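You operate a simulated robot arm through the tools that you are given. There is no shell and no other tool. Be economical: measure what you need, move in short steps, check, and stop when the job is done.

The job below is to be done with a simulated robot arm. You get a single attempt, and the scene is never put back.

TASK
Set the height bar as the hanging tag says, clamp it, then push the tote through.
Fine: the tote ends on the gate; the panel must not show too high.

Only the result counts: the job must be done as asked and must still hold three seconds after the hand-in. Knocking over, shifting, dropping, spilling or breaking anything else fails it.

THE ROBOT
A 6-joint arm with a two-finger gripper, hanging from a carriage that runs on a gantry, over the field with the corners [-698, -1847], [681, -1873], [721, 226], [-658, 253] (x, y) and turns from -4.869 to 7.138 rad about z. Base frame: it is fixed where the carriage stands at the start and does not move with it; the origin is on the floor, on the carriage's upright axis, x ahead of it, y to its left, z up. Readings come in mm, rad, newtons and seconds.
Its first joint turns from -2.897 to 2.897 rad. Places, roughly: check panel [400, 400, 700]; check power switch [300, 400, 600]; clamp knob [500, 300, 1100]; gate bolt [600, 300, 700]; grey tote slider [300, 600, 800]; height slide [500, 600, 1100]; rollers of the gate [1100, 700, 700]. Payload 2.45 kg.
The TCP is the grasp point between the finger pads, 26 mm short of the fingertips. In the tool frame z runs along the fingers and y along their closing line. Largest opening 96 mm; the body of the gripper starts 69 mm behind the TCP.
Orientation is that of the tool frame in the base frame, as [roll, pitch, yaw] about the fixed x, y, z axes, in that order (R = Rz(yaw) Ry(pitch) Rx(roll)). With the fingers straight down and closing along the base's y, the tool's x points along the base's -x, its y along +y and its z along -z.

THE INTERFACE
- The arm moves only by the tool jog_arm. Its argument "series" is a list of rows, each an object (a shift or turn left out is 0, a gripper value left out holds the last) with "translation": the shift along the tool's x, y, z in units of 200 mm (1.0 is 200 mm), a list of three; "rotation": the turn, a rotation vector about the tool's x, y, z in units of 180 degrees (1.0 is 180 degrees), a list of three; "hand": the closure in counts, from 0 (fully open) to 255 (shut). In form: [{"translation": [tx, ty, tz], "rotation": [rx, ry, rz], "hand": hand}, ...]. A call has 1 to 10 rows; each row is the pose to reach, as a shift and turn from the pose commanded when the call began, along the tool's axes at that moment. A call with a number of a shift or a turn outside -1 to 1 is refused whole. A row lasts 0.2 s, in which the tool goes at most 50 mm and 0.15 rad; a call with a longer step from one row to the next is refused whole, and so is a gripper value outside its range. A pose out of reach is approached as far as the arm can. The call stops where the force on the tool passes 40 N (or 10 N more than at its start, if that is more) or the arm is blocked; 0.2 s more then pass. The fingers move at their own pace and stop on an object; they squeeze with about 37 N. The grip force told is the motor's: it shows also when the fingers shut on nothing. Time passes only in rows, and 0.2 s behind the last, so rows that repeat a pose let the fingers close. The reply holds the time, the measured pose of the TCP, the force on the tool along the base axes, the opening and the grip force, in the units named above and with some noise, with the torque about the TCP (base axes, N m) and any sound that the robot's microphone picked up.
- Cameras (640 x 400 px; columns grow to the right, rows downward): "scene" is now at [228.4, 65.6, 1849.8]; the picture's right is [0.93, -0.38, 0.00], its down [-0.31, -0.76, -0.57] and it looks along [0.21, 0.53, -0.82] (base axes); focal length 258 px, centre (320, 200). "wrist" rides on the gripper at [82, 3, -98] in the tool frame; the picture's right is [-0.04, 1.00, 0.00], its down [-0.73, -0.03, -0.68] and it looks along [-0.68, -0.03, 0.73] (tool axes); focal length 256 px, centre (320, 200). There is no depth. A picture from a camera that has moved, and an enlarged one, comes with that camera's place and axes in the base frame and with its lens.
- snapshot(camera): a new picture of that camera. It takes no simulated time.
- lift_body(by): slides the trunk up (or, below 0, down) by that many mm; the arm and the scene camera ride with it, the base frame stays. It gives what a move gives, with no picture.
- base_move(legs): drives the robot by 1 to 6 legs, each [ahead, left, turn to the left] in mm, mm and rad, along the robot's own axes; the way and the turn of a leg run together, so that a leg with both is an arc; at most 1500 mm and 3.142 rad a leg. The arm and the cameras ride along, it lands a little off, and it stops where it bumps. It keeps to its track: a leg is cut to what the track allows. It gives what a move gives.
- turn_head(pan, tilt): turns the head with the scene camera to pan (to the left, within 2.705 rad either way) and tilt (down, from -0.506 to 1.204), counted from straight ahead of the robot. It gives what a move gives.
- close_up(camera, box): a new picture of the part [left, top, right, bottom] of that camera's present view, enlarged. It takes no simulated time.
- sign_off(): hands the job in; it is judged then, once.

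Work in short steps. Places have to be worked out from the pictures, the camera data and where the tool is seen: move nearer, look again, correct. Check each grasp and each placing, and mend what went wrong. You have 120 turns and 82 pictures in all, those below and enlarged ones among them. Open the gripper and draw the arm clear of the work before you hand the job in, unless the task says otherwise; then end with one line.

The tools are called as name(argument=value, ...) on one line, values as JSON. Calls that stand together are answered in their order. jog_arm: Moves the arm, as the interface text tells. Its arguments: {"type":"object","properties":{"series":{"type":"array","items":{"type":"object","properties":{"translation":{"type":"array","items":{"type":"number"}},"rotation":{"type":"array","items":{"type":"number"}},"hand":{"type":"number"}}}}},"required":["series"]} The other tools are called the same way: lift_body (by) slides the trunk up or down; base_move (legs) drives the base; turn_head (pan, tilt) turns the head that bears the scene camera; snapshot (camera) takes a picture; close_up (camera, box) takes an enlarged picture of a part of a camera's view; sign_off () hands the job in.

At the start:

```text
clock: 0.0
eef_pos: [353.7, 317.4, 1000.1]
tool_rot: [-3.141, 0.001, -3.142]
ft_force: [0.3, 0.3, -0.5]
torque: [0.0, 0.0, 0.0]
grip_width: 95.7
grasp_force: 0.0
trunk travel left (down, up): [-575.0, 27.0]
robot x, y, heading: [1.0, -1.9, 0.002]
head pan, tilt: [1.183, 0.967]
```

scene: 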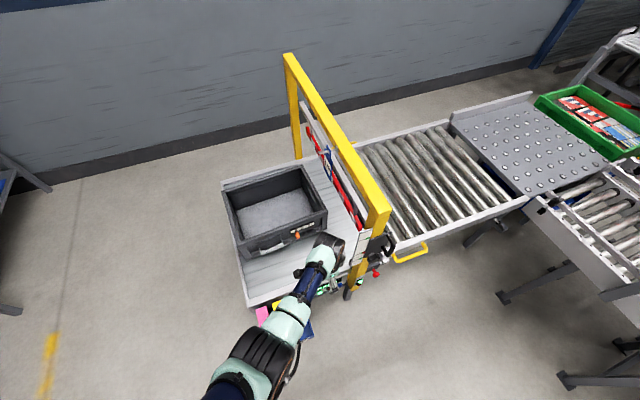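
wrist: 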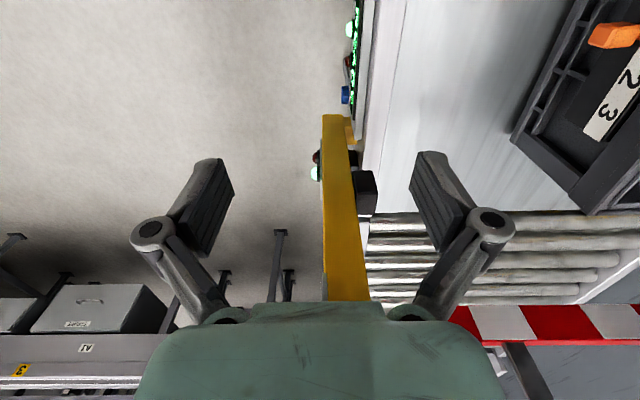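

The gate with its height bar stands ahead-left; the tote sits on the table on the near side. I enlarge the gate area to find tag, scale, knob and panel.

close_up(camera="scene", box=[220, 40, 440, 320])

close_up(camera="scene", box=[310, 200, 450, 310])

close_up(camera="wrist", box=[260, 0, 440, 240])

```text
1.43 times, centred on (330, 180) of scene
camera zoom: at [228.4, 65.6, 1849.8], right [0.93, -0.38, 0.0], down [-0.31, -0.76, -0.57], along [0.21, 0.53, -0.82], focal length 369 px, centre (306, 229)
```

zoom: 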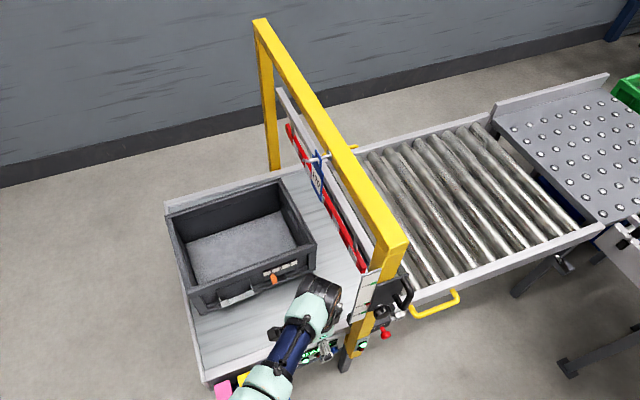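

```text
3.64 times, centred on (380, 255) of scene
camera zoom: at [228.4, 65.6, 1849.8], right [0.93, -0.38, 0.0], down [-0.31, -0.76, -0.57], along [0.21, 0.53, -0.82], focal length 939 px, centre (102, 0)
```

zoom: 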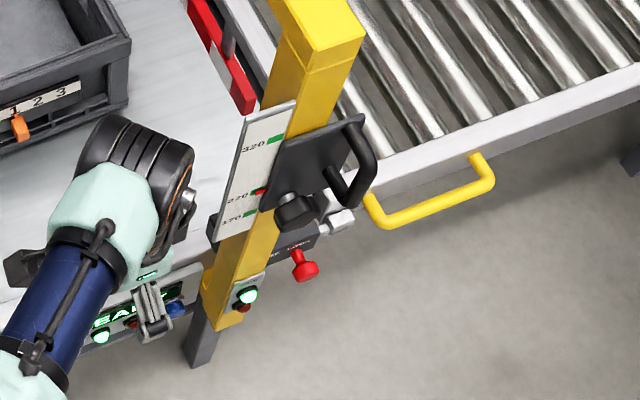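

```text
1.67 times, centred on (350, 120) of wrist
camera zoom: at [272.2, 322.1, 1099.6], right [0.04, 1.0, 0.0], down [0.73, -0.03, 0.68], along [0.68, -0.03, -0.73], focal length 427 px, centre (270, 333)
```

zoom: 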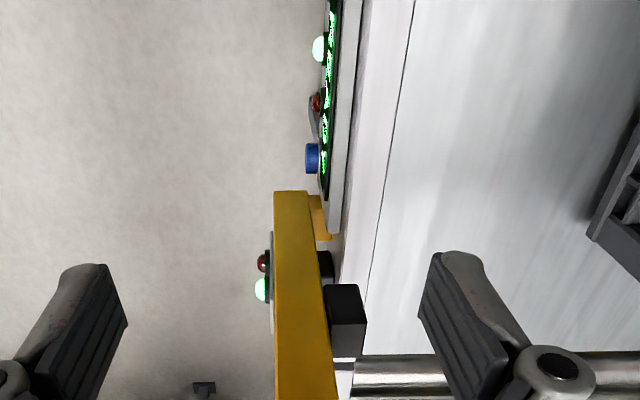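

I zoom on the hanging tag and the scale.

close_up(camera="scene", box=[310, 130, 350, 190])

close_up(camera="scene", box=[350, 220, 400, 290])

```text
6.67 times, centred on (330, 160) of scene
camera zoom: at [228.4, 65.6, 1849.8], right [0.93, -0.38, 0.0], down [-0.31, -0.76, -0.57], along [0.21, 0.53, -0.82], focal length 1721 px, centre (253, 467)
```

zoom: 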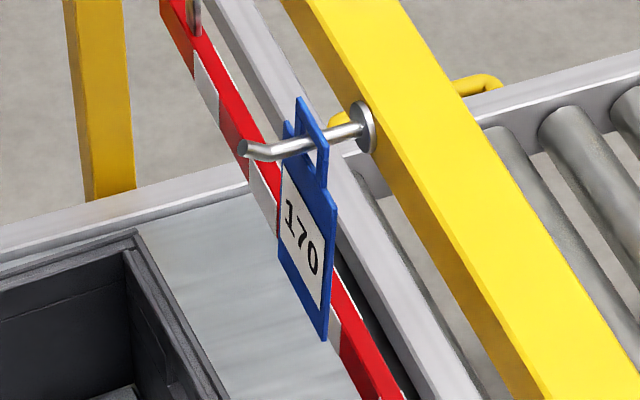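

```text
5.71 times, centred on (375, 255) of scene
camera zoom: at [228.4, 65.6, 1849.8], right [0.93, -0.38, 0.0], down [-0.31, -0.76, -0.57], along [0.21, 0.53, -0.82], focal length 1475 px, centre (6, -114)
```

zoom: 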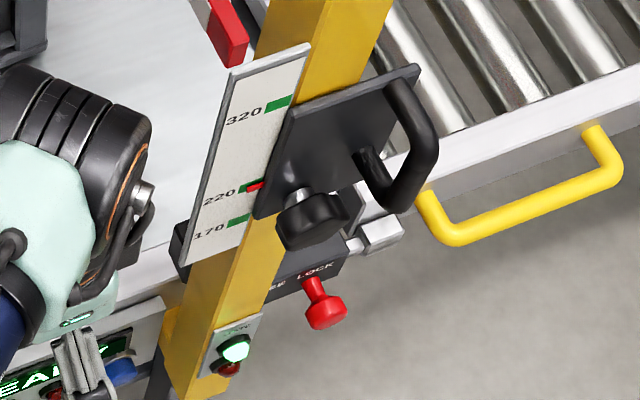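

The tag reads 170; the pointer is now near 222. I back away in -y to look at the front of the post (knob, handle, panel, lock).

base_move(legs=[[0, -450, 0]])

lift_body(by=-350)

turn_head(pan=1.05, tilt=0.5)

snapshot(camera="scene")

```text
clock: 2.7
eef_pos: [354.5, -126.3, 999.9]
tool_rot: [3.141, 0.0, -3.138]
ft_force: [-0.2, 0.5, 0.0]
torque: [0.01, 0.03, -0.03]
grip_width: 96.0
grasp_force: 0.1
trunk travel left (down, up): [-575.0, 27.0]
robot x, y, heading: [-2.1, -442.9, -0.001]
head pan, tilt: [1.183, 0.967]
```

```text
clock: 6.1
eef_pos: [353.9, -126.6, 650.6]
tool_rot: [-3.141, 0.0, -3.139]
ft_force: [-0.2, -0.6, -0.7]
torque: [0.06, -0.04, 0.0]
grip_width: 95.9
grasp_force: 0.2
trunk travel left (down, up): [-225.0, 377.0]
robot x, y, heading: [4.8, -446.7, 0.005]
head pan, tilt: [1.183, 0.967]
```

```text
clock: 7.0
eef_pos: [353.7, -125.7, 650.5]
tool_rot: [-3.141, -0.001, -3.137]
ft_force: [-0.1, 0.3, 0.5]
torque: [-0.01, -0.03, -0.03]
grip_width: 96.1
grasp_force: 0.1
trunk travel left (down, up): [-225.0, 377.0]
robot x, y, heading: [0.8, -444.5, 0.007]
head pan, tilt: [1.051, 0.499]
```

```text
74 pictures are left
camera scene: at [247.2, -366.4, 1538.5], right [0.87, -0.49, 0.0], down [-0.24, -0.42, -0.88], along [0.43, 0.76, -0.48], focal length 258 px, centre (320, 200)
```

scene: 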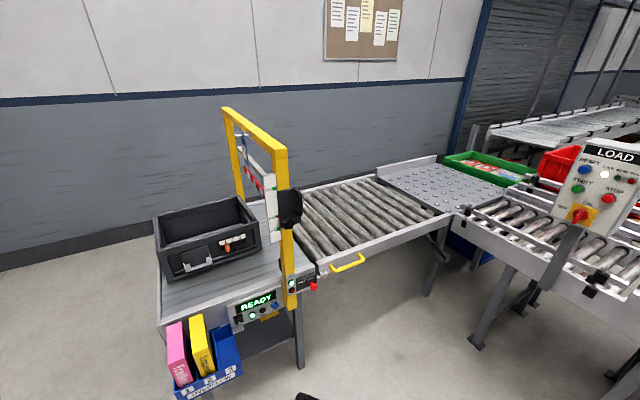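

Zoom on gate post, panel and card box from here.

close_up(camera="scene", box=[215, 160, 335, 330])

close_up(camera="scene", box=[150, 220, 270, 400])

close_up(camera="scene", box=[255, 180, 325, 240])

close_up(camera="scene", box=[230, 260, 330, 330])

```text
2.35 times, centred on (275, 245) of scene
camera zoom: at [247.2, -366.4, 1538.5], right [0.87, -0.49, 0.0], down [-0.24, -0.42, -0.88], along [0.43, 0.76, -0.48], focal length 608 px, centre (426, 94)
```

zoom: 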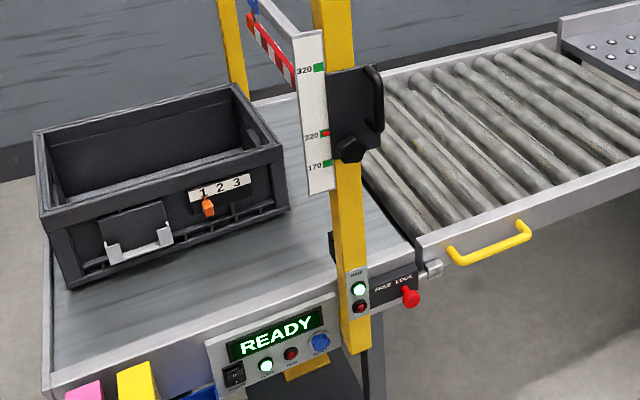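

```text
2.22 times, centred on (210, 310) of scene
camera zoom: at [247.2, -366.4, 1538.5], right [0.87, -0.49, 0.0], down [-0.24, -0.42, -0.88], along [0.43, 0.76, -0.48], focal length 574 px, centre (564, -44)
```

zoom: 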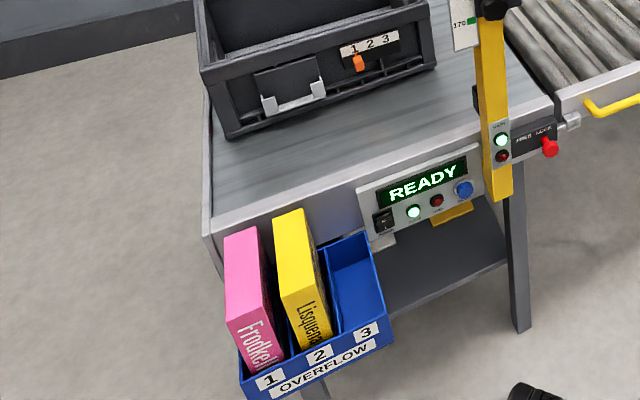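

```text
6.67 times, centred on (290, 210) of scene
camera zoom: at [247.2, -366.4, 1538.5], right [0.87, -0.49, 0.0], down [-0.24, -0.42, -0.88], along [0.43, 0.76, -0.48], focal length 1721 px, centre (520, 133)
```

zoom: 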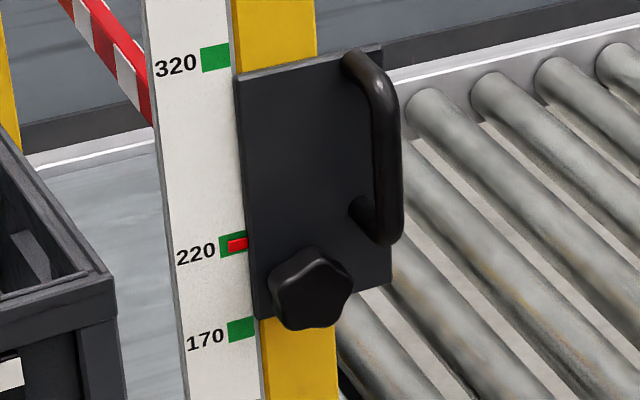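

```text
5.71 times, centred on (280, 295) of scene
camera zoom: at [247.2, -366.4, 1538.5], right [0.87, -0.49, 0.0], down [-0.24, -0.42, -0.88], along [0.43, 0.76, -0.48], focal length 1475 px, centre (549, -343)
```

zoom: 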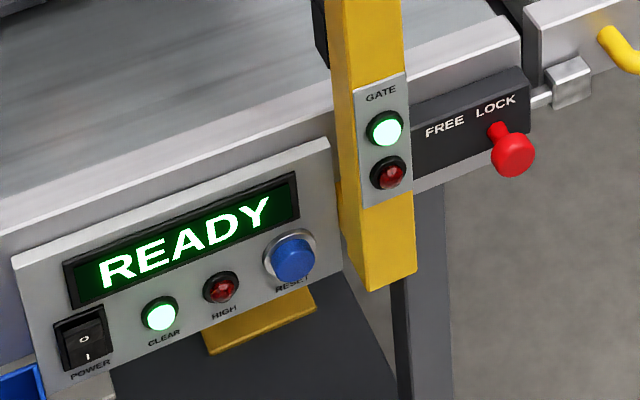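

Findings: tag 170, pointer ≈220, gate bolt already at LOCK with green lamp, power on. Triangulated: knob ≈ (504, 299, 1063), axis along -y; handle ≈ (552, 296, 1125). I raise the trunk again and turn the tool to point along +y (first half).

lift_body(by=350)

jog_arm(series=[{"rotation": [-0.0275, -0.0275, -0.0275]}, {"rotation": [-0.055, -0.055, -0.055]}, {"rotation": [-0.0825, -0.0825, -0.0825]}, {"rotation": [-0.11, -0.11, -0.11]}, {"rotation": [-0.1375, -0.1375, -0.1375]}, {"rotation": [-0.165, -0.165, -0.165]}, {"rotation": [-0.1925, -0.1925, -0.1925]}, {"rotation": [-0.22, -0.22, -0.22]}])

```text
clock: 10.4
eef_pos: [353.3, -125.9, 1000.1]
tool_rot: [3.141, 0.0, -3.138]
ft_force: [0.3, -0.6, -0.7]
torque: [-0.03, 0.0, 0.04]
grip_width: 95.5
grasp_force: 0.1
trunk travel left (down, up): [-575.0, 27.0]
robot x, y, heading: [1.5, -446.4, 0.003]
head pan, tilt: [1.051, 0.499]
```

```text
clock: 12.2
eef_pos: [355.1, -127.1, 1000.7]
tool_rot: [2.629, 0.849, -2.626]
ft_force: [-0.2, -0.3, 0.0]
torque: [0.02, 0.01, 0.01]
grip_width: 96.2
grasp_force: 0.0
trunk travel left (down, up): [-575.0, 27.0]
robot x, y, heading: [-0.5, -448.9, 0.004]
head pan, tilt: [1.051, 0.499]
```

It tracks; I finish the turn.

jog_arm(series=[{"rotation": [-0.0275, -0.0275, -0.0275]}, {"rotation": [-0.055, -0.055, -0.055]}, {"rotation": [-0.0825, -0.0825, -0.0825]}, {"rotation": [-0.11, -0.11, -0.11]}, {"rotation": [-0.1375, -0.1375, -0.1375]}, {"rotation": [-0.1649, -0.1649, -0.1649]}, {"rotation": [-0.1649, -0.1649, -0.1649]}])

snapshot(camera="wrist")

```text
clock: 13.8
eef_pos: [328.9, -137.2, 1056.3]
tool_rot: [-0.819, 1.569, 0.755]
ft_force: [-1.3, -0.4, -0.1]
torque: [0.01, 0.03, -0.08]
grip_width: 96.3
grasp_force: 0.0
out of reach, approached as far as the arm can: row 4, 5, 6, 7
trunk travel left (down, up): [-575.0, 27.0]
robot x, y, heading: [4.0, -446.4, 0.004]
head pan, tilt: [1.051, 0.499]
```

```text
69 pictures are left
camera wrist: at [325.9, -233.8, 975.3], right [-1.0, 0.0, 0.04], down [0.03, -0.68, 0.73], along [0.02, 0.73, 0.68], focal length 256 px, centre (320, 200)
```

wrist: 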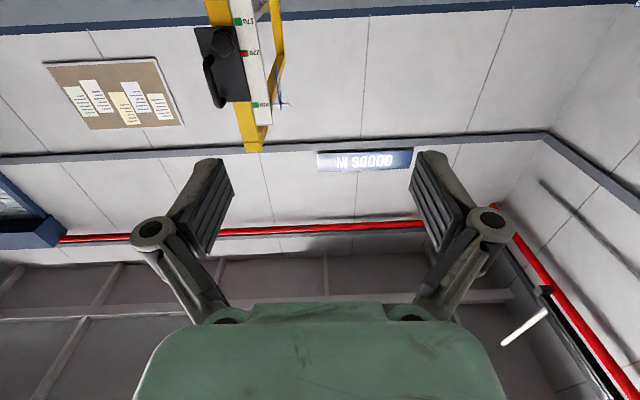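

The tool now points along +y with the camera underneath; knob and handle are visible. I drive so that the TCP sits about 100 mm in front of the knob.

base_move(legs=[[177, 320, 0]])

snapshot(camera="wrist")

snapshot(camera="scene")

```text
clock: 16.2
eef_pos: [505.1, 180.2, 1055.0]
tool_rot: [-0.448, 1.571, 1.12]
ft_force: [-0.3, 0.0, -0.1]
torque: [0.01, -0.02, 0.04]
grip_width: 95.9
grasp_force: 0.0
trunk travel left (down, up): [-575.0, 27.0]
robot x, y, heading: [175.5, -127.8, 0.004]
head pan, tilt: [1.051, 0.499]
```

```text
68 pictures are left
camera wrist: at [502.1, 82.2, 975.1], right [-1.0, 0.0, 0.04], down [0.03, -0.68, 0.73], along [0.03, 0.73, 0.68], focal length 256 px, centre (320, 200)
```

wrist: 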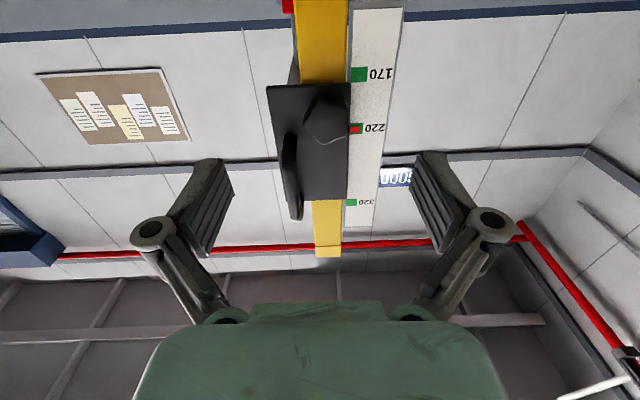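

```text
67 pictures are left
camera scene: at [423.0, -50.1, 1888.6], right [0.87, -0.5, 0.0], down [-0.24, -0.42, -0.88], along [0.44, 0.76, -0.48], focal length 258 px, centre (320, 200)
```

scene: 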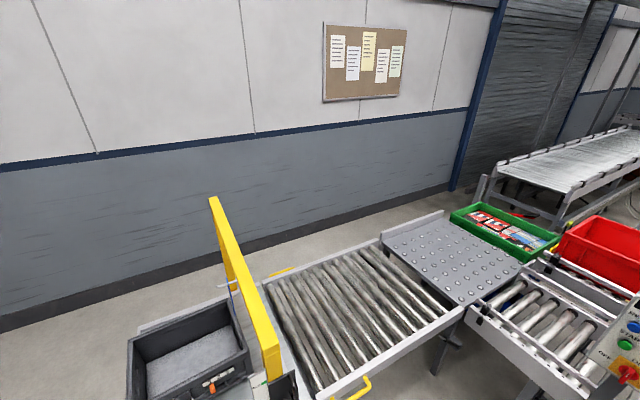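

Knob appears nearly centred in x. I zoom in to refine its height and lobe angle.

close_up(camera="wrist", box=[250, 50, 410, 230])

turn_head(pan=1.3, tilt=1.2)

snapshot(camera="scene")

```text
2.22 times, centred on (330, 140) of wrist
camera zoom: at [502.1, 82.2, 975.1], right [-1.0, 0.0, 0.04], down [0.03, -0.68, 0.73], along [0.03, 0.73, 0.68], focal length 569 px, centre (298, 333)
```

zoom: 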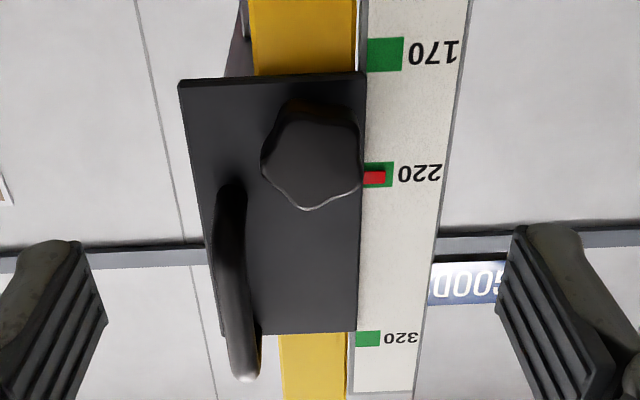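

```text
clock: 17.2
eef_pos: [506.1, 179.8, 1055.9]
tool_rot: [-0.24, 1.569, 1.33]
ft_force: [1.0, 0.2, 0.3]
torque: [0.03, 0.0, -0.01]
grip_width: 95.8
grasp_force: 0.0
trunk travel left (down, up): [-575.0, 27.0]
robot x, y, heading: [175.3, -126.9, -0.005]
head pan, tilt: [1.3, 1.201]
```

```text
65 pictures are left
camera scene: at [392.7, -75.0, 1834.9], right [0.96, -0.27, 0.0], down [-0.25, -0.9, -0.36], along [0.1, 0.35, -0.93], focal length 258 px, centre (320, 200)
```

scene: 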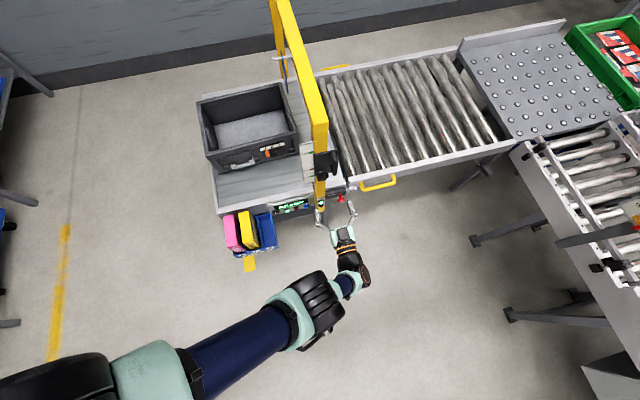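

Refined: knob face centre ≈ (501, 283, 1073), ~38 mm wide, handle bar ≈ x 541. I roll the tool +90° (fingers vertical) so that loosening (CCW) then stays clear of the handle.

jog_arm(series=[{"rotation": [0, 0, 0.045]}, {"rotation": [0, 0, 0.09]}, {"rotation": [0, 0, 0.135]}, {"rotation": [0, 0, 0.18]}, {"rotation": [0, 0, 0.225]}, {"rotation": [0, 0, 0.27]}, {"rotation": [0, 0, 0.315]}, {"rotation": [0, 0, 0.36]}, {"rotation": [0, 0, 0.405]}, {"rotation": [0, 0, 0.45]}])

```text
clock: 19.4
eef_pos: [505.5, 179.0, 1055.7]
tool_rot: [1.571, 0.153, 3.14]
ft_force: [-0.6, -0.5, 0.1]
torque: [0.02, 0.0, -0.02]
grip_width: 96.0
grasp_force: 0.1
trunk travel left (down, up): [-575.0, 27.0]
robot x, y, heading: [175.7, -126.9, -0.005]
head pan, tilt: [1.3, 1.201]
```

Finish the roll, and shut the hand to ~60 mm opening while still out in front.

jog_arm(series=[{"rotation": [0, 0, 0.045], "hand": 90}, {"rotation": [0, 0, 0.0487], "hand": 90}, {"rotation": [0, 0, 0.0487], "hand": 90}])

snapshot(camera="wrist")

```text
clock: 20.2
eef_pos: [505.9, 180.4, 1055.9]
tool_rot: [1.572, 0.004, 3.139]
ft_force: [-0.5, -0.2, -0.1]
torque: [0.01, -0.03, 0.04]
grip_width: 62.1
grasp_force: 0.1
trunk travel left (down, up): [-575.0, 27.0]
robot x, y, heading: [178.6, -129.1, 0.001]
head pan, tilt: [1.3, 1.201]
```

```text
64 pictures are left
camera wrist: at [423.8, 82.8, 1060.2], right [0.04, 0.0, 1.0], down [0.73, -0.68, -0.03], along [0.68, 0.73, -0.02], focal length 256 px, centre (320, 200)
```

wrist: 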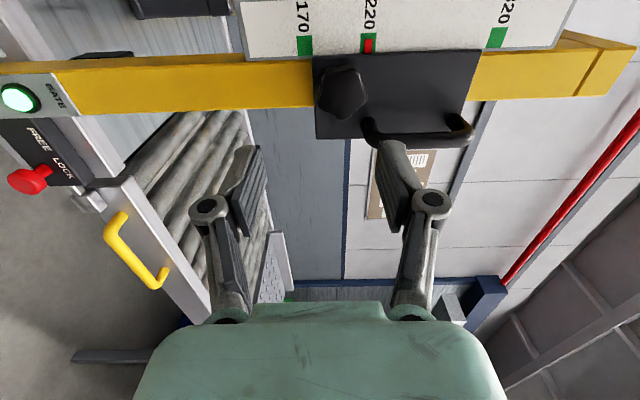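

Knob centre from this view ≈ (502, 283, 1076). I align and advance to y≈262, then check.

jog_arm(series=[{"translation": [0.018, 0.1, 0.0]}, {"translation": [0.018, 0.1, 0.15]}, {"translation": [0.018, 0.1, 0.3]}, {"translation": [0.018, 0.1, 0.4]}, {"translation": [0.018, 0.1, 0.4]}])

snapshot(camera="wrist")

```text
clock: 21.4
eef_pos: [502.1, 260.8, 1071.7]
tool_rot: [1.571, 0.002, -3.141]
ft_force: [-0.2, 0.4, 0.9]
torque: [0.03, 0.0, 0.03]
grip_width: 62.3
grasp_force: 0.1
out of reach, approached as far as the arm can: row 1, 2, 3, 4, 5
trunk travel left (down, up): [-575.0, 27.0]
robot x, y, heading: [177.2, -127.1, -0.001]
head pan, tilt: [1.3, 1.201]
```

```text
63 pictures are left
camera wrist: at [419.7, 163.5, 1076.9], right [0.04, 0.0, 1.0], down [0.73, -0.68, -0.03], along [0.68, 0.73, -0.02], focal length 256 px, centre (320, 200)
```

wrist: 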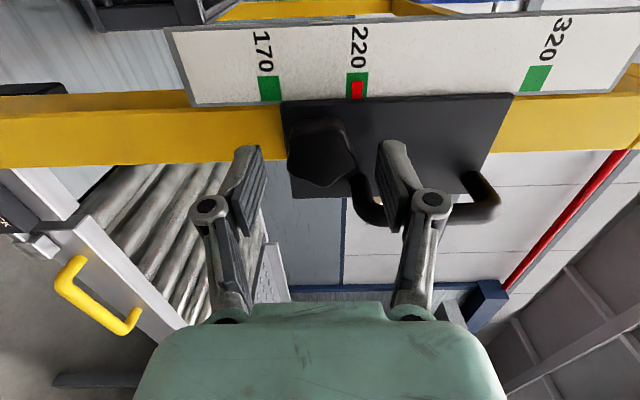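

The fingers straddle the knob in z; arm is at its upward limit, so I lift the trunk by 15 mm for slack and then re-align.

lift_body(by=15)

jog_arm(series=[{"translation": [-0.008, -0.05, 0]}, {"translation": [-0.008, -0.06, 0.04]}, {"translation": [-0.008, -0.06, 0.075]}, {"translation": [-0.008, -0.06, 0.075]}])

snapshot(camera="wrist")

```text
clock: 22.1
eef_pos: [501.7, 259.0, 1088.9]
tool_rot: [1.569, 0.003, 3.141]
ft_force: [0.0, -2.9, -0.3]
torque: [-0.05, -0.01, -0.03]
grip_width: 63.0
grasp_force: 0.8
trunk travel left (down, up): [-590.0, 12.0]
robot x, y, heading: [176.4, -128.8, 0.004]
head pan, tilt: [1.3, 1.201]
```

```text
clock: 23.1
eef_pos: [499.7, 271.9, 1087.7]
tool_rot: [1.57, 0.002, -3.141]
ft_force: [0.9, -1.1, -4.6]
torque: [-0.13, -0.02, -0.06]
grip_width: 65.4
grasp_force: 2.4
out of reach, approached as far as the arm can: row 1, 2, 3, 4
trunk travel left (down, up): [-590.0, 12.0]
robot x, y, heading: [176.2, -129.6, 0.0]
head pan, tilt: [1.3, 1.201]
```

```text
62 pictures are left
camera wrist: at [418.0, 174.0, 1091.3], right [0.04, 0.0, 1.0], down [0.73, -0.68, -0.03], along [0.68, 0.73, -0.02], focal length 256 px, centre (320, 200)
```

wrist: 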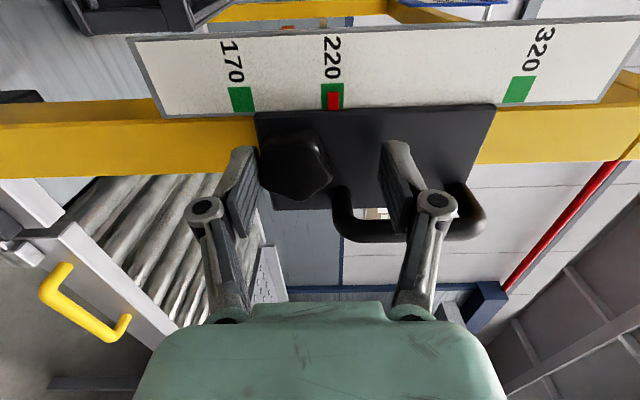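

The lower finger touches the knob: the arm is at a reach limit (outward/low). I back off first, then bring the carriage nearer so the arm works less extended.

jog_arm(series=[{"translation": [0, 0, -0.1]}, {"translation": [0, 0, -0.3]}, {"translation": [0, 0, -0.5]}, {"translation": [0, 0, -0.5]}])

```text
clock: 24.1
eef_pos: [510.3, 173.2, 1072.8]
tool_rot: [1.567, 0.003, -3.14]
ft_force: [-0.7, -1.2, 0.0]
torque: [0.01, 0.01, -0.01]
grip_width: 62.0
grasp_force: 0.0
out of reach, approached as far as the arm can: row 2, 3, 4
trunk travel left (down, up): [-590.0, 12.0]
robot x, y, heading: [178.7, -128.0, -0.002]
head pan, tilt: [1.3, 1.201]
```

I test in free space: shift the carriage +130 in x while moving the arm back by as much.

jog_arm(series=[{"translation": [0.15, 0, 0]}, {"translation": [0.35, 0, 0]}, {"translation": [0.55, 0, 0]}, {"translation": [0.7, 0, 0]}, {"translation": [0.7, 0, 0]}])

snapshot(camera="scene")

```text
clock: 25.3
eef_pos: [386.2, 183.1, 1018.0]
tool_rot: [1.567, 0.005, -3.141]
ft_force: [-0.1, 0.1, 0.5]
torque: [0.01, 0.0, -0.02]
grip_width: 62.0
grasp_force: 0.2
out of reach, approached as far as the arm can: row 1, 2, 3, 4, 5
trunk travel left (down, up): [-590.0, 12.0]
robot x, y, heading: [175.6, -128.3, 0.002]
head pan, tilt: [1.3, 1.201]
```

```text
61 pictures are left
camera scene: at [392.7, -75.1, 1849.9], right [0.96, -0.27, 0.0], down [-0.25, -0.9, -0.36], along [0.1, 0.35, -0.93], focal length 258 px, centre (320, 200)
```

scene: 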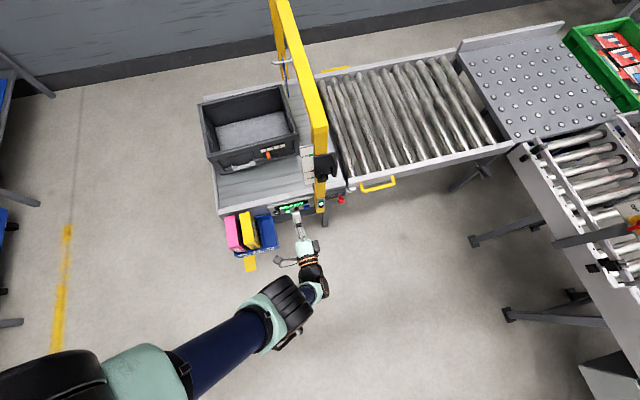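

The arm is working at a wrist limit because the tool points ~40° off the arm's radial plane. I yaw the tool toward the arm's own azimuth and see if the reach warning clears.

jog_arm(series=[{"rotation": [0, -0.04, 0]}, {"rotation": [0, -0.08, 0]}, {"rotation": [0, -0.12, 0]}, {"rotation": [0, -0.16, 0]}, {"rotation": [0, -0.195, 0]}, {"rotation": [0, -0.195, 0]}])

snapshot(camera="scene")

```text
clock: 26.7
eef_pos: [422.4, 151.4, 995.0]
tool_rot: [1.567, 0.003, 2.533]
ft_force: [0.4, 0.9, -0.3]
torque: [0.01, 0.03, -0.04]
grip_width: 62.1
grasp_force: 0.0
out of reach, approached as far as the arm can: row 1, 2, 3, 4, 5, 6
trunk travel left (down, up): [-590.0, 12.0]
robot x, y, heading: [174.9, -127.8, -0.001]
head pan, tilt: [1.3, 1.201]
```

```text
60 pictures are left
camera scene: at [392.7, -75.1, 1849.9], right [0.96, -0.27, 0.0], down [-0.25, -0.9, -0.36], along [0.1, 0.35, -0.93], focal length 258 px, centre (320, 200)
```

scene: 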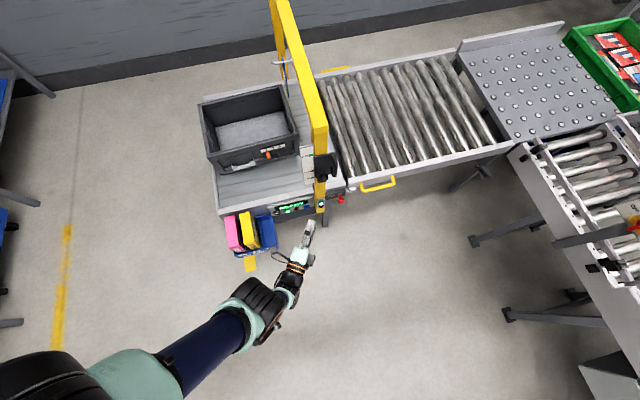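

It slid outward/down – a near-side limit. I command the TCP 100 mm further out along the tool to see whether it then reaches freely.

jog_arm(series=[{"translation": [0, 0, 0.2]}, {"translation": [0, 0, 0.4]}, {"translation": [0, 0, 0.5]}, {"translation": [0, 0, 0.5]}])

```text
clock: 27.7
eef_pos: [482.4, 215.1, 1024.2]
tool_rot: [1.57, 0.004, 2.533]
ft_force: [0.5, -0.5, 0.4]
torque: [0.01, 0.0, -0.02]
grip_width: 62.5
grasp_force: 0.1
out of reach, approached as far as the arm can: row 1, 2, 3, 4
trunk travel left (down, up): [-590.0, 12.0]
robot x, y, heading: [178.0, -128.2, 0.004]
head pan, tilt: [1.3, 1.201]
```

Fitting the errors: the arm's shoulder is at about z 1706 on the carriage axis with ~740 mm reach to the wrist, so I was simply too stretched downward. Back off, lower the trunk 200 mm, and raise the TCP accordingly.

base_move(legs=[[0, -150, 0]])

lift_body(by=-200)

jog_arm(series=[{"translation": [0, 0.2, 0]}, {"translation": [0, 0.4, 0]}, {"translation": [0, 0.6, 0]}, {"translation": [0, 0.8, 0]}, {"translation": [0, 1.0, 0]}, {"translation": [0, 1.0, 0]}])

```text
clock: 29.1
eef_pos: [480.6, 66.1, 1024.4]
tool_rot: [1.569, 0.0, 2.536]
ft_force: [0.0, 0.6, -0.1]
torque: [0.0, 0.02, 0.0]
grip_width: 62.4
grasp_force: 0.0
trunk travel left (down, up): [-590.0, 12.0]
robot x, y, heading: [177.4, -277.0, 0.002]
head pan, tilt: [1.3, 1.201]
```

```text
clock: 31.2
eef_pos: [482.0, 66.2, 824.3]
tool_rot: [1.568, 0.003, 2.536]
ft_force: [0.3, 0.3, 0.6]
torque: [-0.02, 0.0, 0.01]
grip_width: 62.0
grasp_force: 0.1
trunk travel left (down, up): [-390.0, 212.0]
robot x, y, heading: [177.0, -277.5, -0.004]
head pan, tilt: [1.3, 1.201]
```

```text
clock: 32.6
eef_pos: [479.7, 67.4, 1021.5]
tool_rot: [1.569, 0.003, 2.533]
ft_force: [0.7, -0.3, -0.4]
torque: [0.04, -0.03, -0.02]
grip_width: 62.0
grasp_force: 0.1
trunk travel left (down, up): [-390.0, 212.0]
robot x, y, heading: [178.1, -275.8, -0.001]
head pan, tilt: [1.3, 1.201]
```

Reaching freely now. I yaw the tool back to face +y.

jog_arm(series=[{"rotation": [0, 0.04, 0]}, {"rotation": [0, 0.08, 0]}, {"rotation": [0, 0.12, 0]}, {"rotation": [0, 0.16, 0]}, {"rotation": [0, 0.19, 0], "translation": [0, 0.1, 0]}, {"rotation": [0, 0.19, 0], "translation": [0, 0.27, 0]}, {"rotation": [0, 0.19, 0], "translation": [0, 0.27, 0]}])

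snapshot(camera="wrist")

```text
clock: 34.2
eef_pos: [482.5, 64.7, 1077.3]
tool_rot: [1.57, 0.004, 3.132]
ft_force: [-0.1, 0.5, 0.3]
torque: [-0.02, -0.01, -0.01]
grip_width: 62.0
grasp_force: 0.1
trunk travel left (down, up): [-390.0, 212.0]
robot x, y, heading: [174.5, -279.0, -0.002]
head pan, tilt: [1.3, 1.201]
```

```text
59 pictures are left
camera wrist: at [399.7, -31.7, 1081.3], right [0.04, 0.0, 1.0], down [0.73, -0.69, -0.03], along [0.68, 0.73, -0.03], focal length 256 px, centre (320, 200)
```

wrist: 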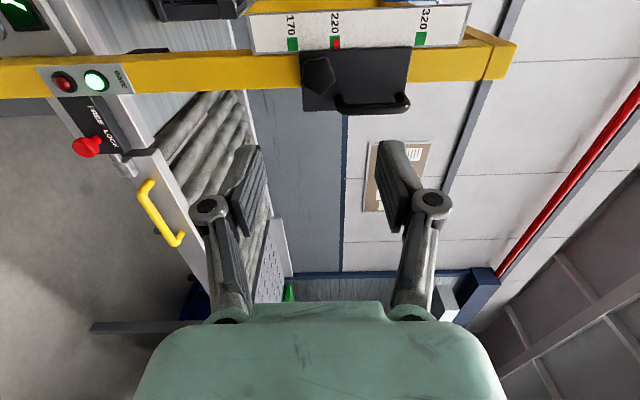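

Drive the carriage forward to bring the TCP near (503, 235), z 1076.

base_move(legs=[[21, 165, 0]])

snapshot(camera="wrist")

```text
clock: 35.7
eef_pos: [503.4, 233.5, 1076.6]
tool_rot: [1.571, 0.003, 3.134]
ft_force: [-0.4, 1.0, -0.3]
torque: [0.0, 0.04, 0.01]
grip_width: 61.9
grasp_force: 0.0
trunk travel left (down, up): [-390.0, 212.0]
robot x, y, heading: [198.3, -112.1, 0.007]
head pan, tilt: [1.3, 1.201]
```

```text
58 pictures are left
camera wrist: at [420.3, 136.6, 1081.1], right [0.04, 0.0, 1.0], down [0.73, -0.68, -0.03], along [0.68, 0.73, -0.03], focal length 256 px, centre (320, 200)
```

wrist: 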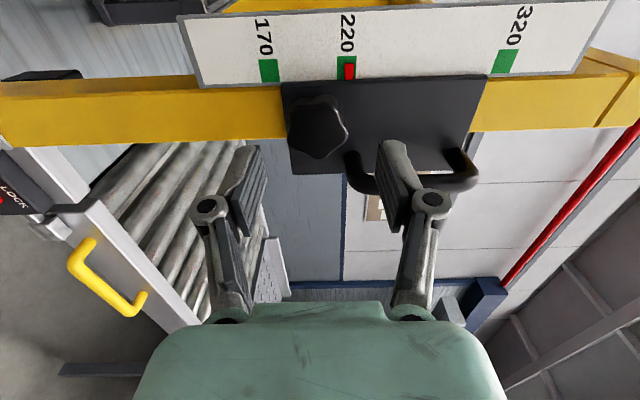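

Knob lines up in z; x maybe 4 mm less than the TCP. I advance to y≈275.

jog_arm(series=[{"translation": [0.016, 0, 0.08]}, {"translation": [0.016, 0, 0.15]}, {"translation": [0.016, 0, 0.205]}, {"translation": [0.016, 0, 0.205]}])

snapshot(camera="wrist")

```text
clock: 36.7
eef_pos: [500.5, 275.3, 1075.7]
tool_rot: [1.571, 0.003, 3.135]
ft_force: [0.9, 0.4, 0.2]
torque: [0.01, -0.01, -0.01]
grip_width: 62.1
grasp_force: 0.1
trunk travel left (down, up): [-390.0, 212.0]
robot x, y, heading: [197.2, -107.3, 0.004]
head pan, tilt: [1.3, 1.201]
```

```text
57 pictures are left
camera wrist: at [417.9, 177.9, 1080.4], right [0.04, 0.0, 1.0], down [0.73, -0.68, -0.03], along [0.68, 0.73, -0.03], focal length 256 px, centre (320, 200)
```

wrist: 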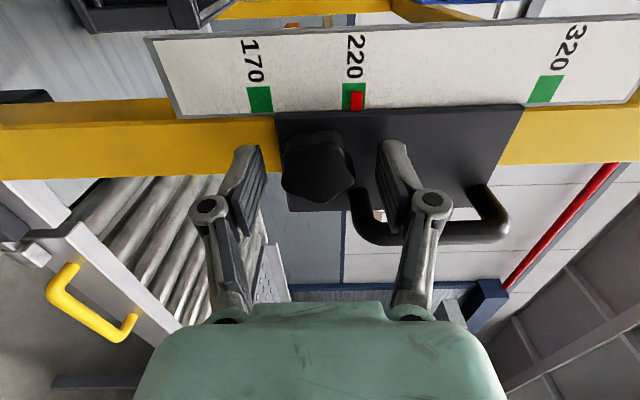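

The fingers straddle the knob. I go 5 mm further and close gently to feel where the knob is.

jog_arm(series=[{"translation": [0, 0, 0.025]}, {"translation": [0, 0, 0.025], "hand": 255}, {"translation": [0, 0, 0.025], "hand": 255}, {"translation": [0, 0, 0.025], "hand": 255}])

snapshot(camera="wrist")

```text
clock: 37.7
eef_pos: [501.5, 280.1, 1074.6]
tool_rot: [1.576, 0.002, 3.133]
ft_force: [4.7, 5.2, -20.3]
torque: [-0.26, -0.04, -0.39]
grip_width: 36.7
grasp_force: 44.9
trunk travel left (down, up): [-390.0, 212.0]
robot x, y, heading: [194.6, -108.1, -0.001]
head pan, tilt: [1.3, 1.201]
```

```text
56 pictures are left
camera wrist: at [418.0, 182.2, 1079.3], right [0.04, 0.0, 1.0], down [0.73, -0.69, -0.03], along [0.68, 0.73, -0.03], focal length 256 px, centre (320, 200)
```

wrist: 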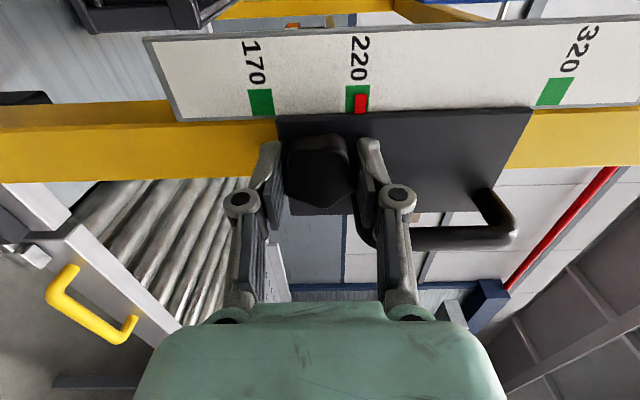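

Gripped at 36.7 mm; the -20 N in z says the knob is ~2 mm lower. I ease down and begin turning counter-clockwise.

jog_arm(series=[{"translation": [0, -0.01, 0], "hand": 255}, {"translation": [0, -0.01, 0], "rotation": [0, 0, -0.04]}, {"translation": [0, -0.01, 0], "rotation": [0, 0, -0.08]}, {"translation": [0, -0.01, 0], "rotation": [0, 0, -0.12]}, {"translation": [0, -0.01, 0], "rotation": [0, 0, -0.16]}])

```text
clock: 38.9
eef_pos: [500.2, 278.0, 1075.3]
tool_rot: [1.568, 0.508, 3.135]
ft_force: [3.6, -6.2, -2.8]
torque: [-0.5, -0.01, 0.41]
grip_width: 36.8
grasp_force: 45.2
trunk travel left (down, up): [-390.0, 212.0]
robot x, y, heading: [194.3, -107.3, 0.0]
head pan, tilt: [1.3, 1.201]
```

The knob turned about 29° with little torque. I continue to ~-85° and watch.

jog_arm(series=[{"rotation": [0, 0, -0.04]}, {"rotation": [0, 0, -0.08]}, {"rotation": [0, 0, -0.12]}, {"rotation": [0, 0, -0.16]}, {"rotation": [0, 0, -0.2]}, {"rotation": [0, 0, -0.24]}, {"rotation": [0, 0, -0.28]}, {"rotation": [0, 0, -0.32]}])

snapshot(camera="wrist")

```text
clock: 40.7
eef_pos: [501.0, 279.1, 1074.3]
tool_rot: [1.565, 1.513, 3.128]
ft_force: [3.9, -2.3, 2.9]
torque: [-0.63, 0.02, -0.08]
grip_width: 37.0
grasp_force: 44.5
trunk travel left (down, up): [-390.0, 212.0]
robot x, y, heading: [198.0, -107.4, -0.0]
head pan, tilt: [1.3, 1.201]
```

```text
55 pictures are left
camera wrist: at [491.4, 181.6, 994.4], right [-1.0, 0.01, 0.1], down [0.07, -0.68, 0.73], along [0.07, 0.73, 0.68], focal length 256 px, centre (320, 200)
```

wrist: 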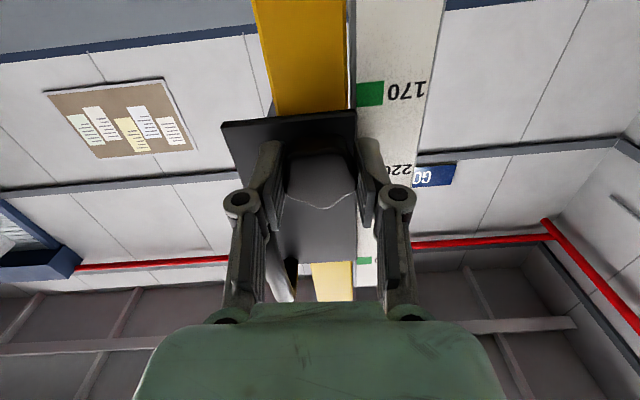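

Turned ~87° in all. Test whether the slide is free: pull down 10 mm.

jog_arm(series=[{"translation": [0.02, -0.001, 0]}, {"translation": [0.05, -0.003, 0]}, {"translation": [0.05, -0.003, 0]}])

snapshot(camera="wrist")

```text
clock: 41.5
eef_pos: [500.5, 277.9, 1063.7]
tool_rot: [1.602, 1.511, -3.118]
ft_force: [1.3, -11.6, 3.2]
torque: [0.4, -0.02, -0.24]
grip_width: 37.1
grasp_force: 44.3
trunk travel left (down, up): [-390.0, 212.0]
robot x, y, heading: [196.5, -111.4, 0.0]
head pan, tilt: [1.3, 1.201]
```

```text
54 pictures are left
camera wrist: at [491.3, 181.5, 983.6], right [-0.99, 0.01, 0.1], down [0.07, -0.68, 0.73], along [0.07, 0.73, 0.67], focal length 256 px, centre (320, 200)
```

wrist: 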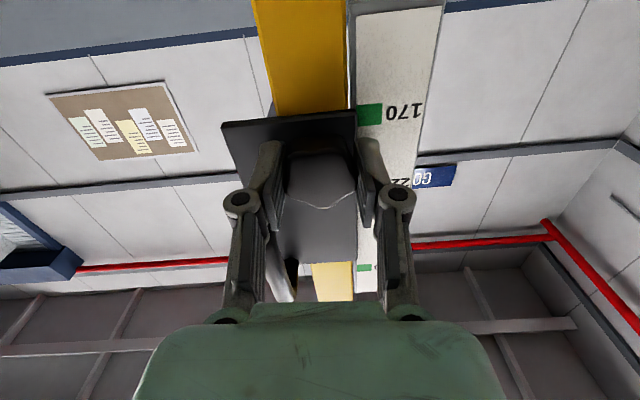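

The plate follows the hand (scale moved relative to it). Marks are 1:1 mm; ~41 mm remain. I lower 37 mm more and then read the pointer.

jog_arm(series=[{"translation": [0.05, -0.003, 0]}, {"translation": [0.1, -0.006, 0]}, {"translation": [0.15, -0.009, 0]}, {"translation": [0.185, -0.011, 0]}, {"translation": [0.185, -0.011, 0]}])

snapshot(camera="scene")

snapshot(camera="wrist")

```text
clock: 42.7
eef_pos: [500.5, 279.2, 1027.1]
tool_rot: [1.585, 1.512, -3.136]
ft_force: [4.0, -4.8, 2.2]
torque: [0.37, -0.02, -0.23]
grip_width: 36.7
grasp_force: 44.8
trunk travel left (down, up): [-390.0, 212.0]
robot x, y, heading: [200.2, -107.3, 0.003]
head pan, tilt: [1.3, 1.201]
```

```text
53 pictures are left
camera scene: at [413.9, -55.7, 1649.9], right [0.96, -0.27, 0.0], down [-0.25, -0.9, -0.36], along [0.1, 0.35, -0.93], focal length 258 px, centre (320, 200)
```

scene: 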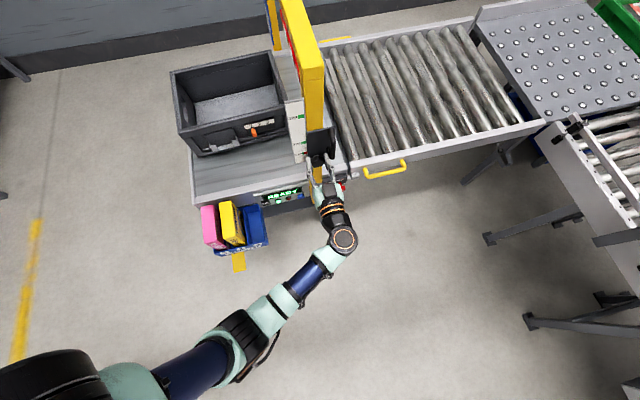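

```text
52 pictures are left
camera wrist: at [491.3, 181.6, 946.8], right [-0.99, 0.01, 0.1], down [0.07, -0.68, 0.73], along [0.07, 0.73, 0.68], focal length 256 px, centre (320, 200)
```

wrist: 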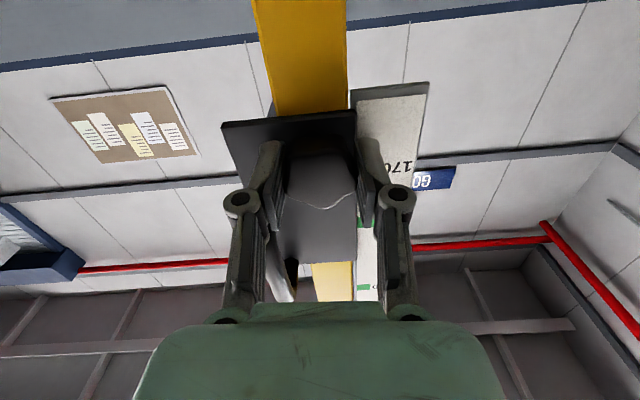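

I zoom the scene camera on the scale to read the pointer.

close_up(camera="scene", box=[285, 95, 345, 175])

```text
5.00 times, centred on (315, 135) of scene
camera zoom: at [413.9, -55.7, 1649.9], right [0.96, -0.27, 0.0], down [-0.25, -0.9, -0.36], along [0.1, 0.35, -0.93], focal length 1291 px, centre (345, 525)
```

zoom: 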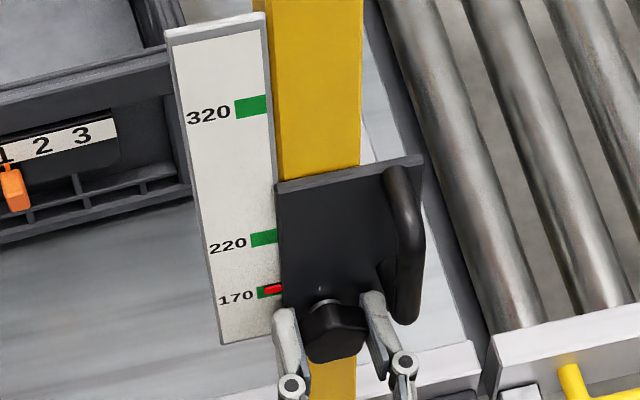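

Pointer sits a few mm above 170 (allowing for parallax ≈ +4.5). I lower 4.5 mm, then turn clockwise ~60° so the scale comes in view.

jog_arm(series=[{"translation": [0.0225, -0.0013, 0]}, {"translation": [0.0225, -0.0013, 0]}, {"translation": [0.0225, -0.0013, 0], "rotation": [0, 0, 0.04]}, {"translation": [0.0225, -0.0013, 0], "rotation": [0, 0, 0.08]}, {"translation": [0.0225, -0.0013, 0], "rotation": [0, 0, 0.12]}, {"translation": [0.0225, -0.0013, 0], "rotation": [0, 0, 0.16]}, {"translation": [0.0225, -0.0013, 0], "rotation": [0, 0, 0.2]}, {"translation": [0.0225, -0.0013, 0], "rotation": [0, 0, 0.24]}, {"translation": [0.0225, -0.0013, 0], "rotation": [0, 0, 0.28]}])

close_up(camera="wrist", box=[220, 0, 480, 200])

```text
clock: 44.7
eef_pos: [500.8, 278.0, 1024.2]
tool_rot: [1.572, 0.63, 3.134]
ft_force: [8.7, 4.9, -4.1]
torque: [-0.08, 0.02, -0.25]
grip_width: 36.5
grasp_force: 44.8
trunk travel left (down, up): [-390.0, 212.0]
robot x, y, heading: [195.6, -110.6, 0.003]
head pan, tilt: [1.3, 1.201]
```

```text
2.00 times, centred on (350, 100) of wrist
camera zoom: at [431.6, 182.2, 979.9], right [-0.56, 0.0, 0.83], down [0.6, -0.68, 0.41], along [0.57, 0.73, 0.38], focal length 512 px, centre (260, 400)
```

zoom: 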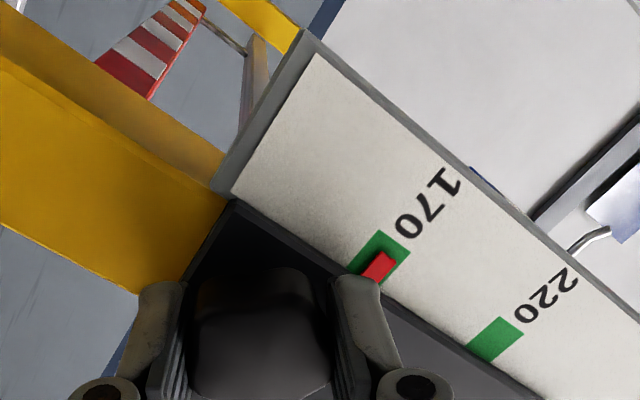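

Pointer is centred on the 170 mark within about 1 mm. I continue clockwise to tighten.

jog_arm(series=[{"rotation": [0, 0, 0.04]}, {"rotation": [0, 0, 0.08]}, {"rotation": [0, 0, 0.12]}, {"rotation": [0, 0, 0.16]}, {"rotation": [0, 0, 0.2]}, {"rotation": [0, 0, 0.2]}])

close_up(camera="wrist", box=[200, 0, 460, 200])

```text
clock: 46.1
eef_pos: [500.4, 278.8, 1022.7]
tool_rot: [1.571, 0.0, 3.134]
ft_force: [4.8, -4.0, 4.1]
torque: [0.26, -0.14, -0.03]
grip_width: 36.9
grasp_force: 45.6
trunk travel left (down, up): [-390.0, 212.0]
robot x, y, heading: [196.5, -109.8, -0.001]
head pan, tilt: [1.3, 1.201]
```

```text
2.00 times, centred on (330, 100) of wrist
camera zoom: at [418.0, 182.3, 1027.3], right [0.04, 0.0, 1.0], down [0.73, -0.68, -0.03], along [0.68, 0.73, -0.03], focal length 512 px, centre (300, 400)
```

zoom: 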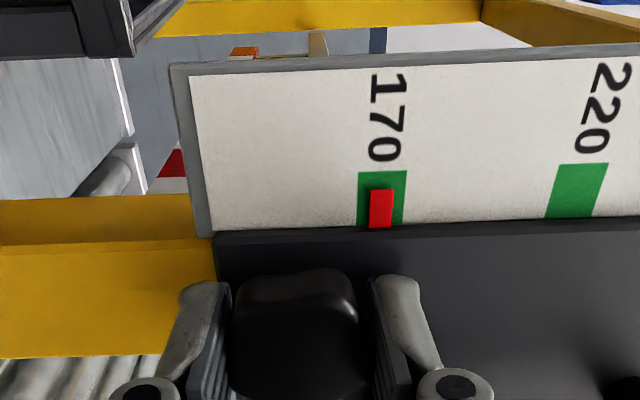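

Pointer is dead centre on 170. I tighten further clockwise by up to ~30° watching the torque.

jog_arm(series=[{"rotation": [0, 0, 0.03]}, {"rotation": [0, 0, 0.06]}, {"rotation": [0, 0, 0.09]}, {"rotation": [0, 0, 0.12]}, {"rotation": [0, 0, 0.15]}])

close_up(camera="wrist", box=[200, 0, 460, 200])

```text
clock: 47.3
eef_pos: [501.0, 278.8, 1021.1]
tool_rot: [1.573, -0.472, 3.132]
ft_force: [2.7, 2.8, -4.5]
torque: [0.15, -0.61, 0.05]
grip_width: 36.9
grasp_force: 45.1
trunk travel left (down, up): [-390.0, 212.0]
robot x, y, heading: [197.3, -107.7, 0.005]
head pan, tilt: [1.3, 1.201]
```

```text
2.00 times, centred on (330, 100) of wrist
camera zoom: at [428.4, 182.7, 1063.6], right [0.49, 0.0, 0.87], down [0.63, -0.68, -0.36], along [0.6, 0.73, -0.33], focal length 512 px, centre (300, 400)
```

zoom: 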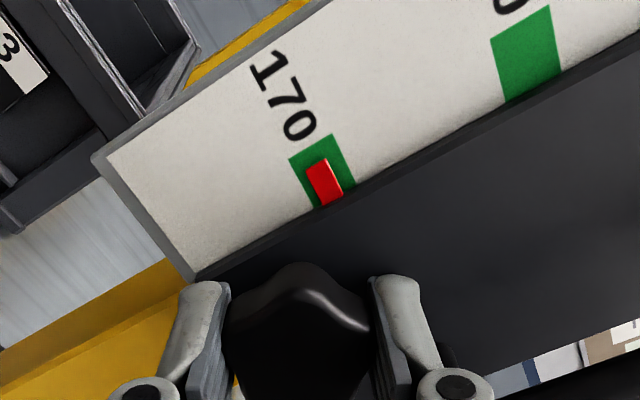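

Torque has risen to 0.6 N·m, so the clamp is biting. I test with a gentle 2 mm pull up.

jog_arm(series=[{"translation": [0.0045, 0.009, 0]}, {"translation": [0.0045, 0.009, 0]}])

close_up(camera="wrist", box=[200, 0, 460, 200])

```text
clock: 47.9
eef_pos: [501.7, 278.6, 1024.9]
tool_rot: [1.572, -0.467, 3.134]
ft_force: [5.3, 6.0, -4.8]
torque: [-0.54, -0.27, -0.64]
grip_width: 36.7
grasp_force: 45.1
trunk travel left (down, up): [-390.0, 212.0]
robot x, y, heading: [196.2, -105.0, 0.003]
head pan, tilt: [1.3, 1.201]
```

```text
2.00 times, centred on (330, 100) of wrist
camera zoom: at [428.3, 182.7, 1065.8], right [0.49, 0.0, 0.87], down [0.64, -0.68, -0.36], along [0.6, 0.73, -0.33], focal length 512 px, centre (300, 400)
```

zoom: 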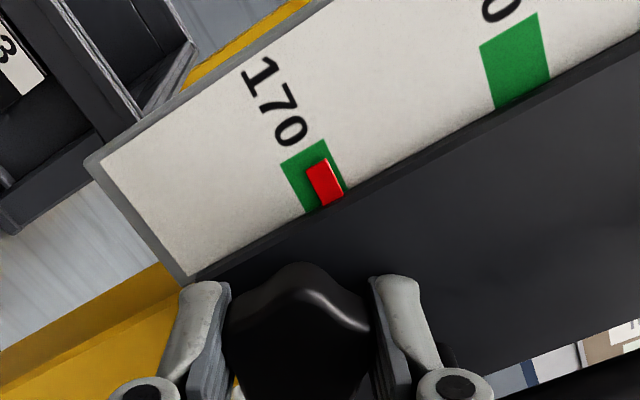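

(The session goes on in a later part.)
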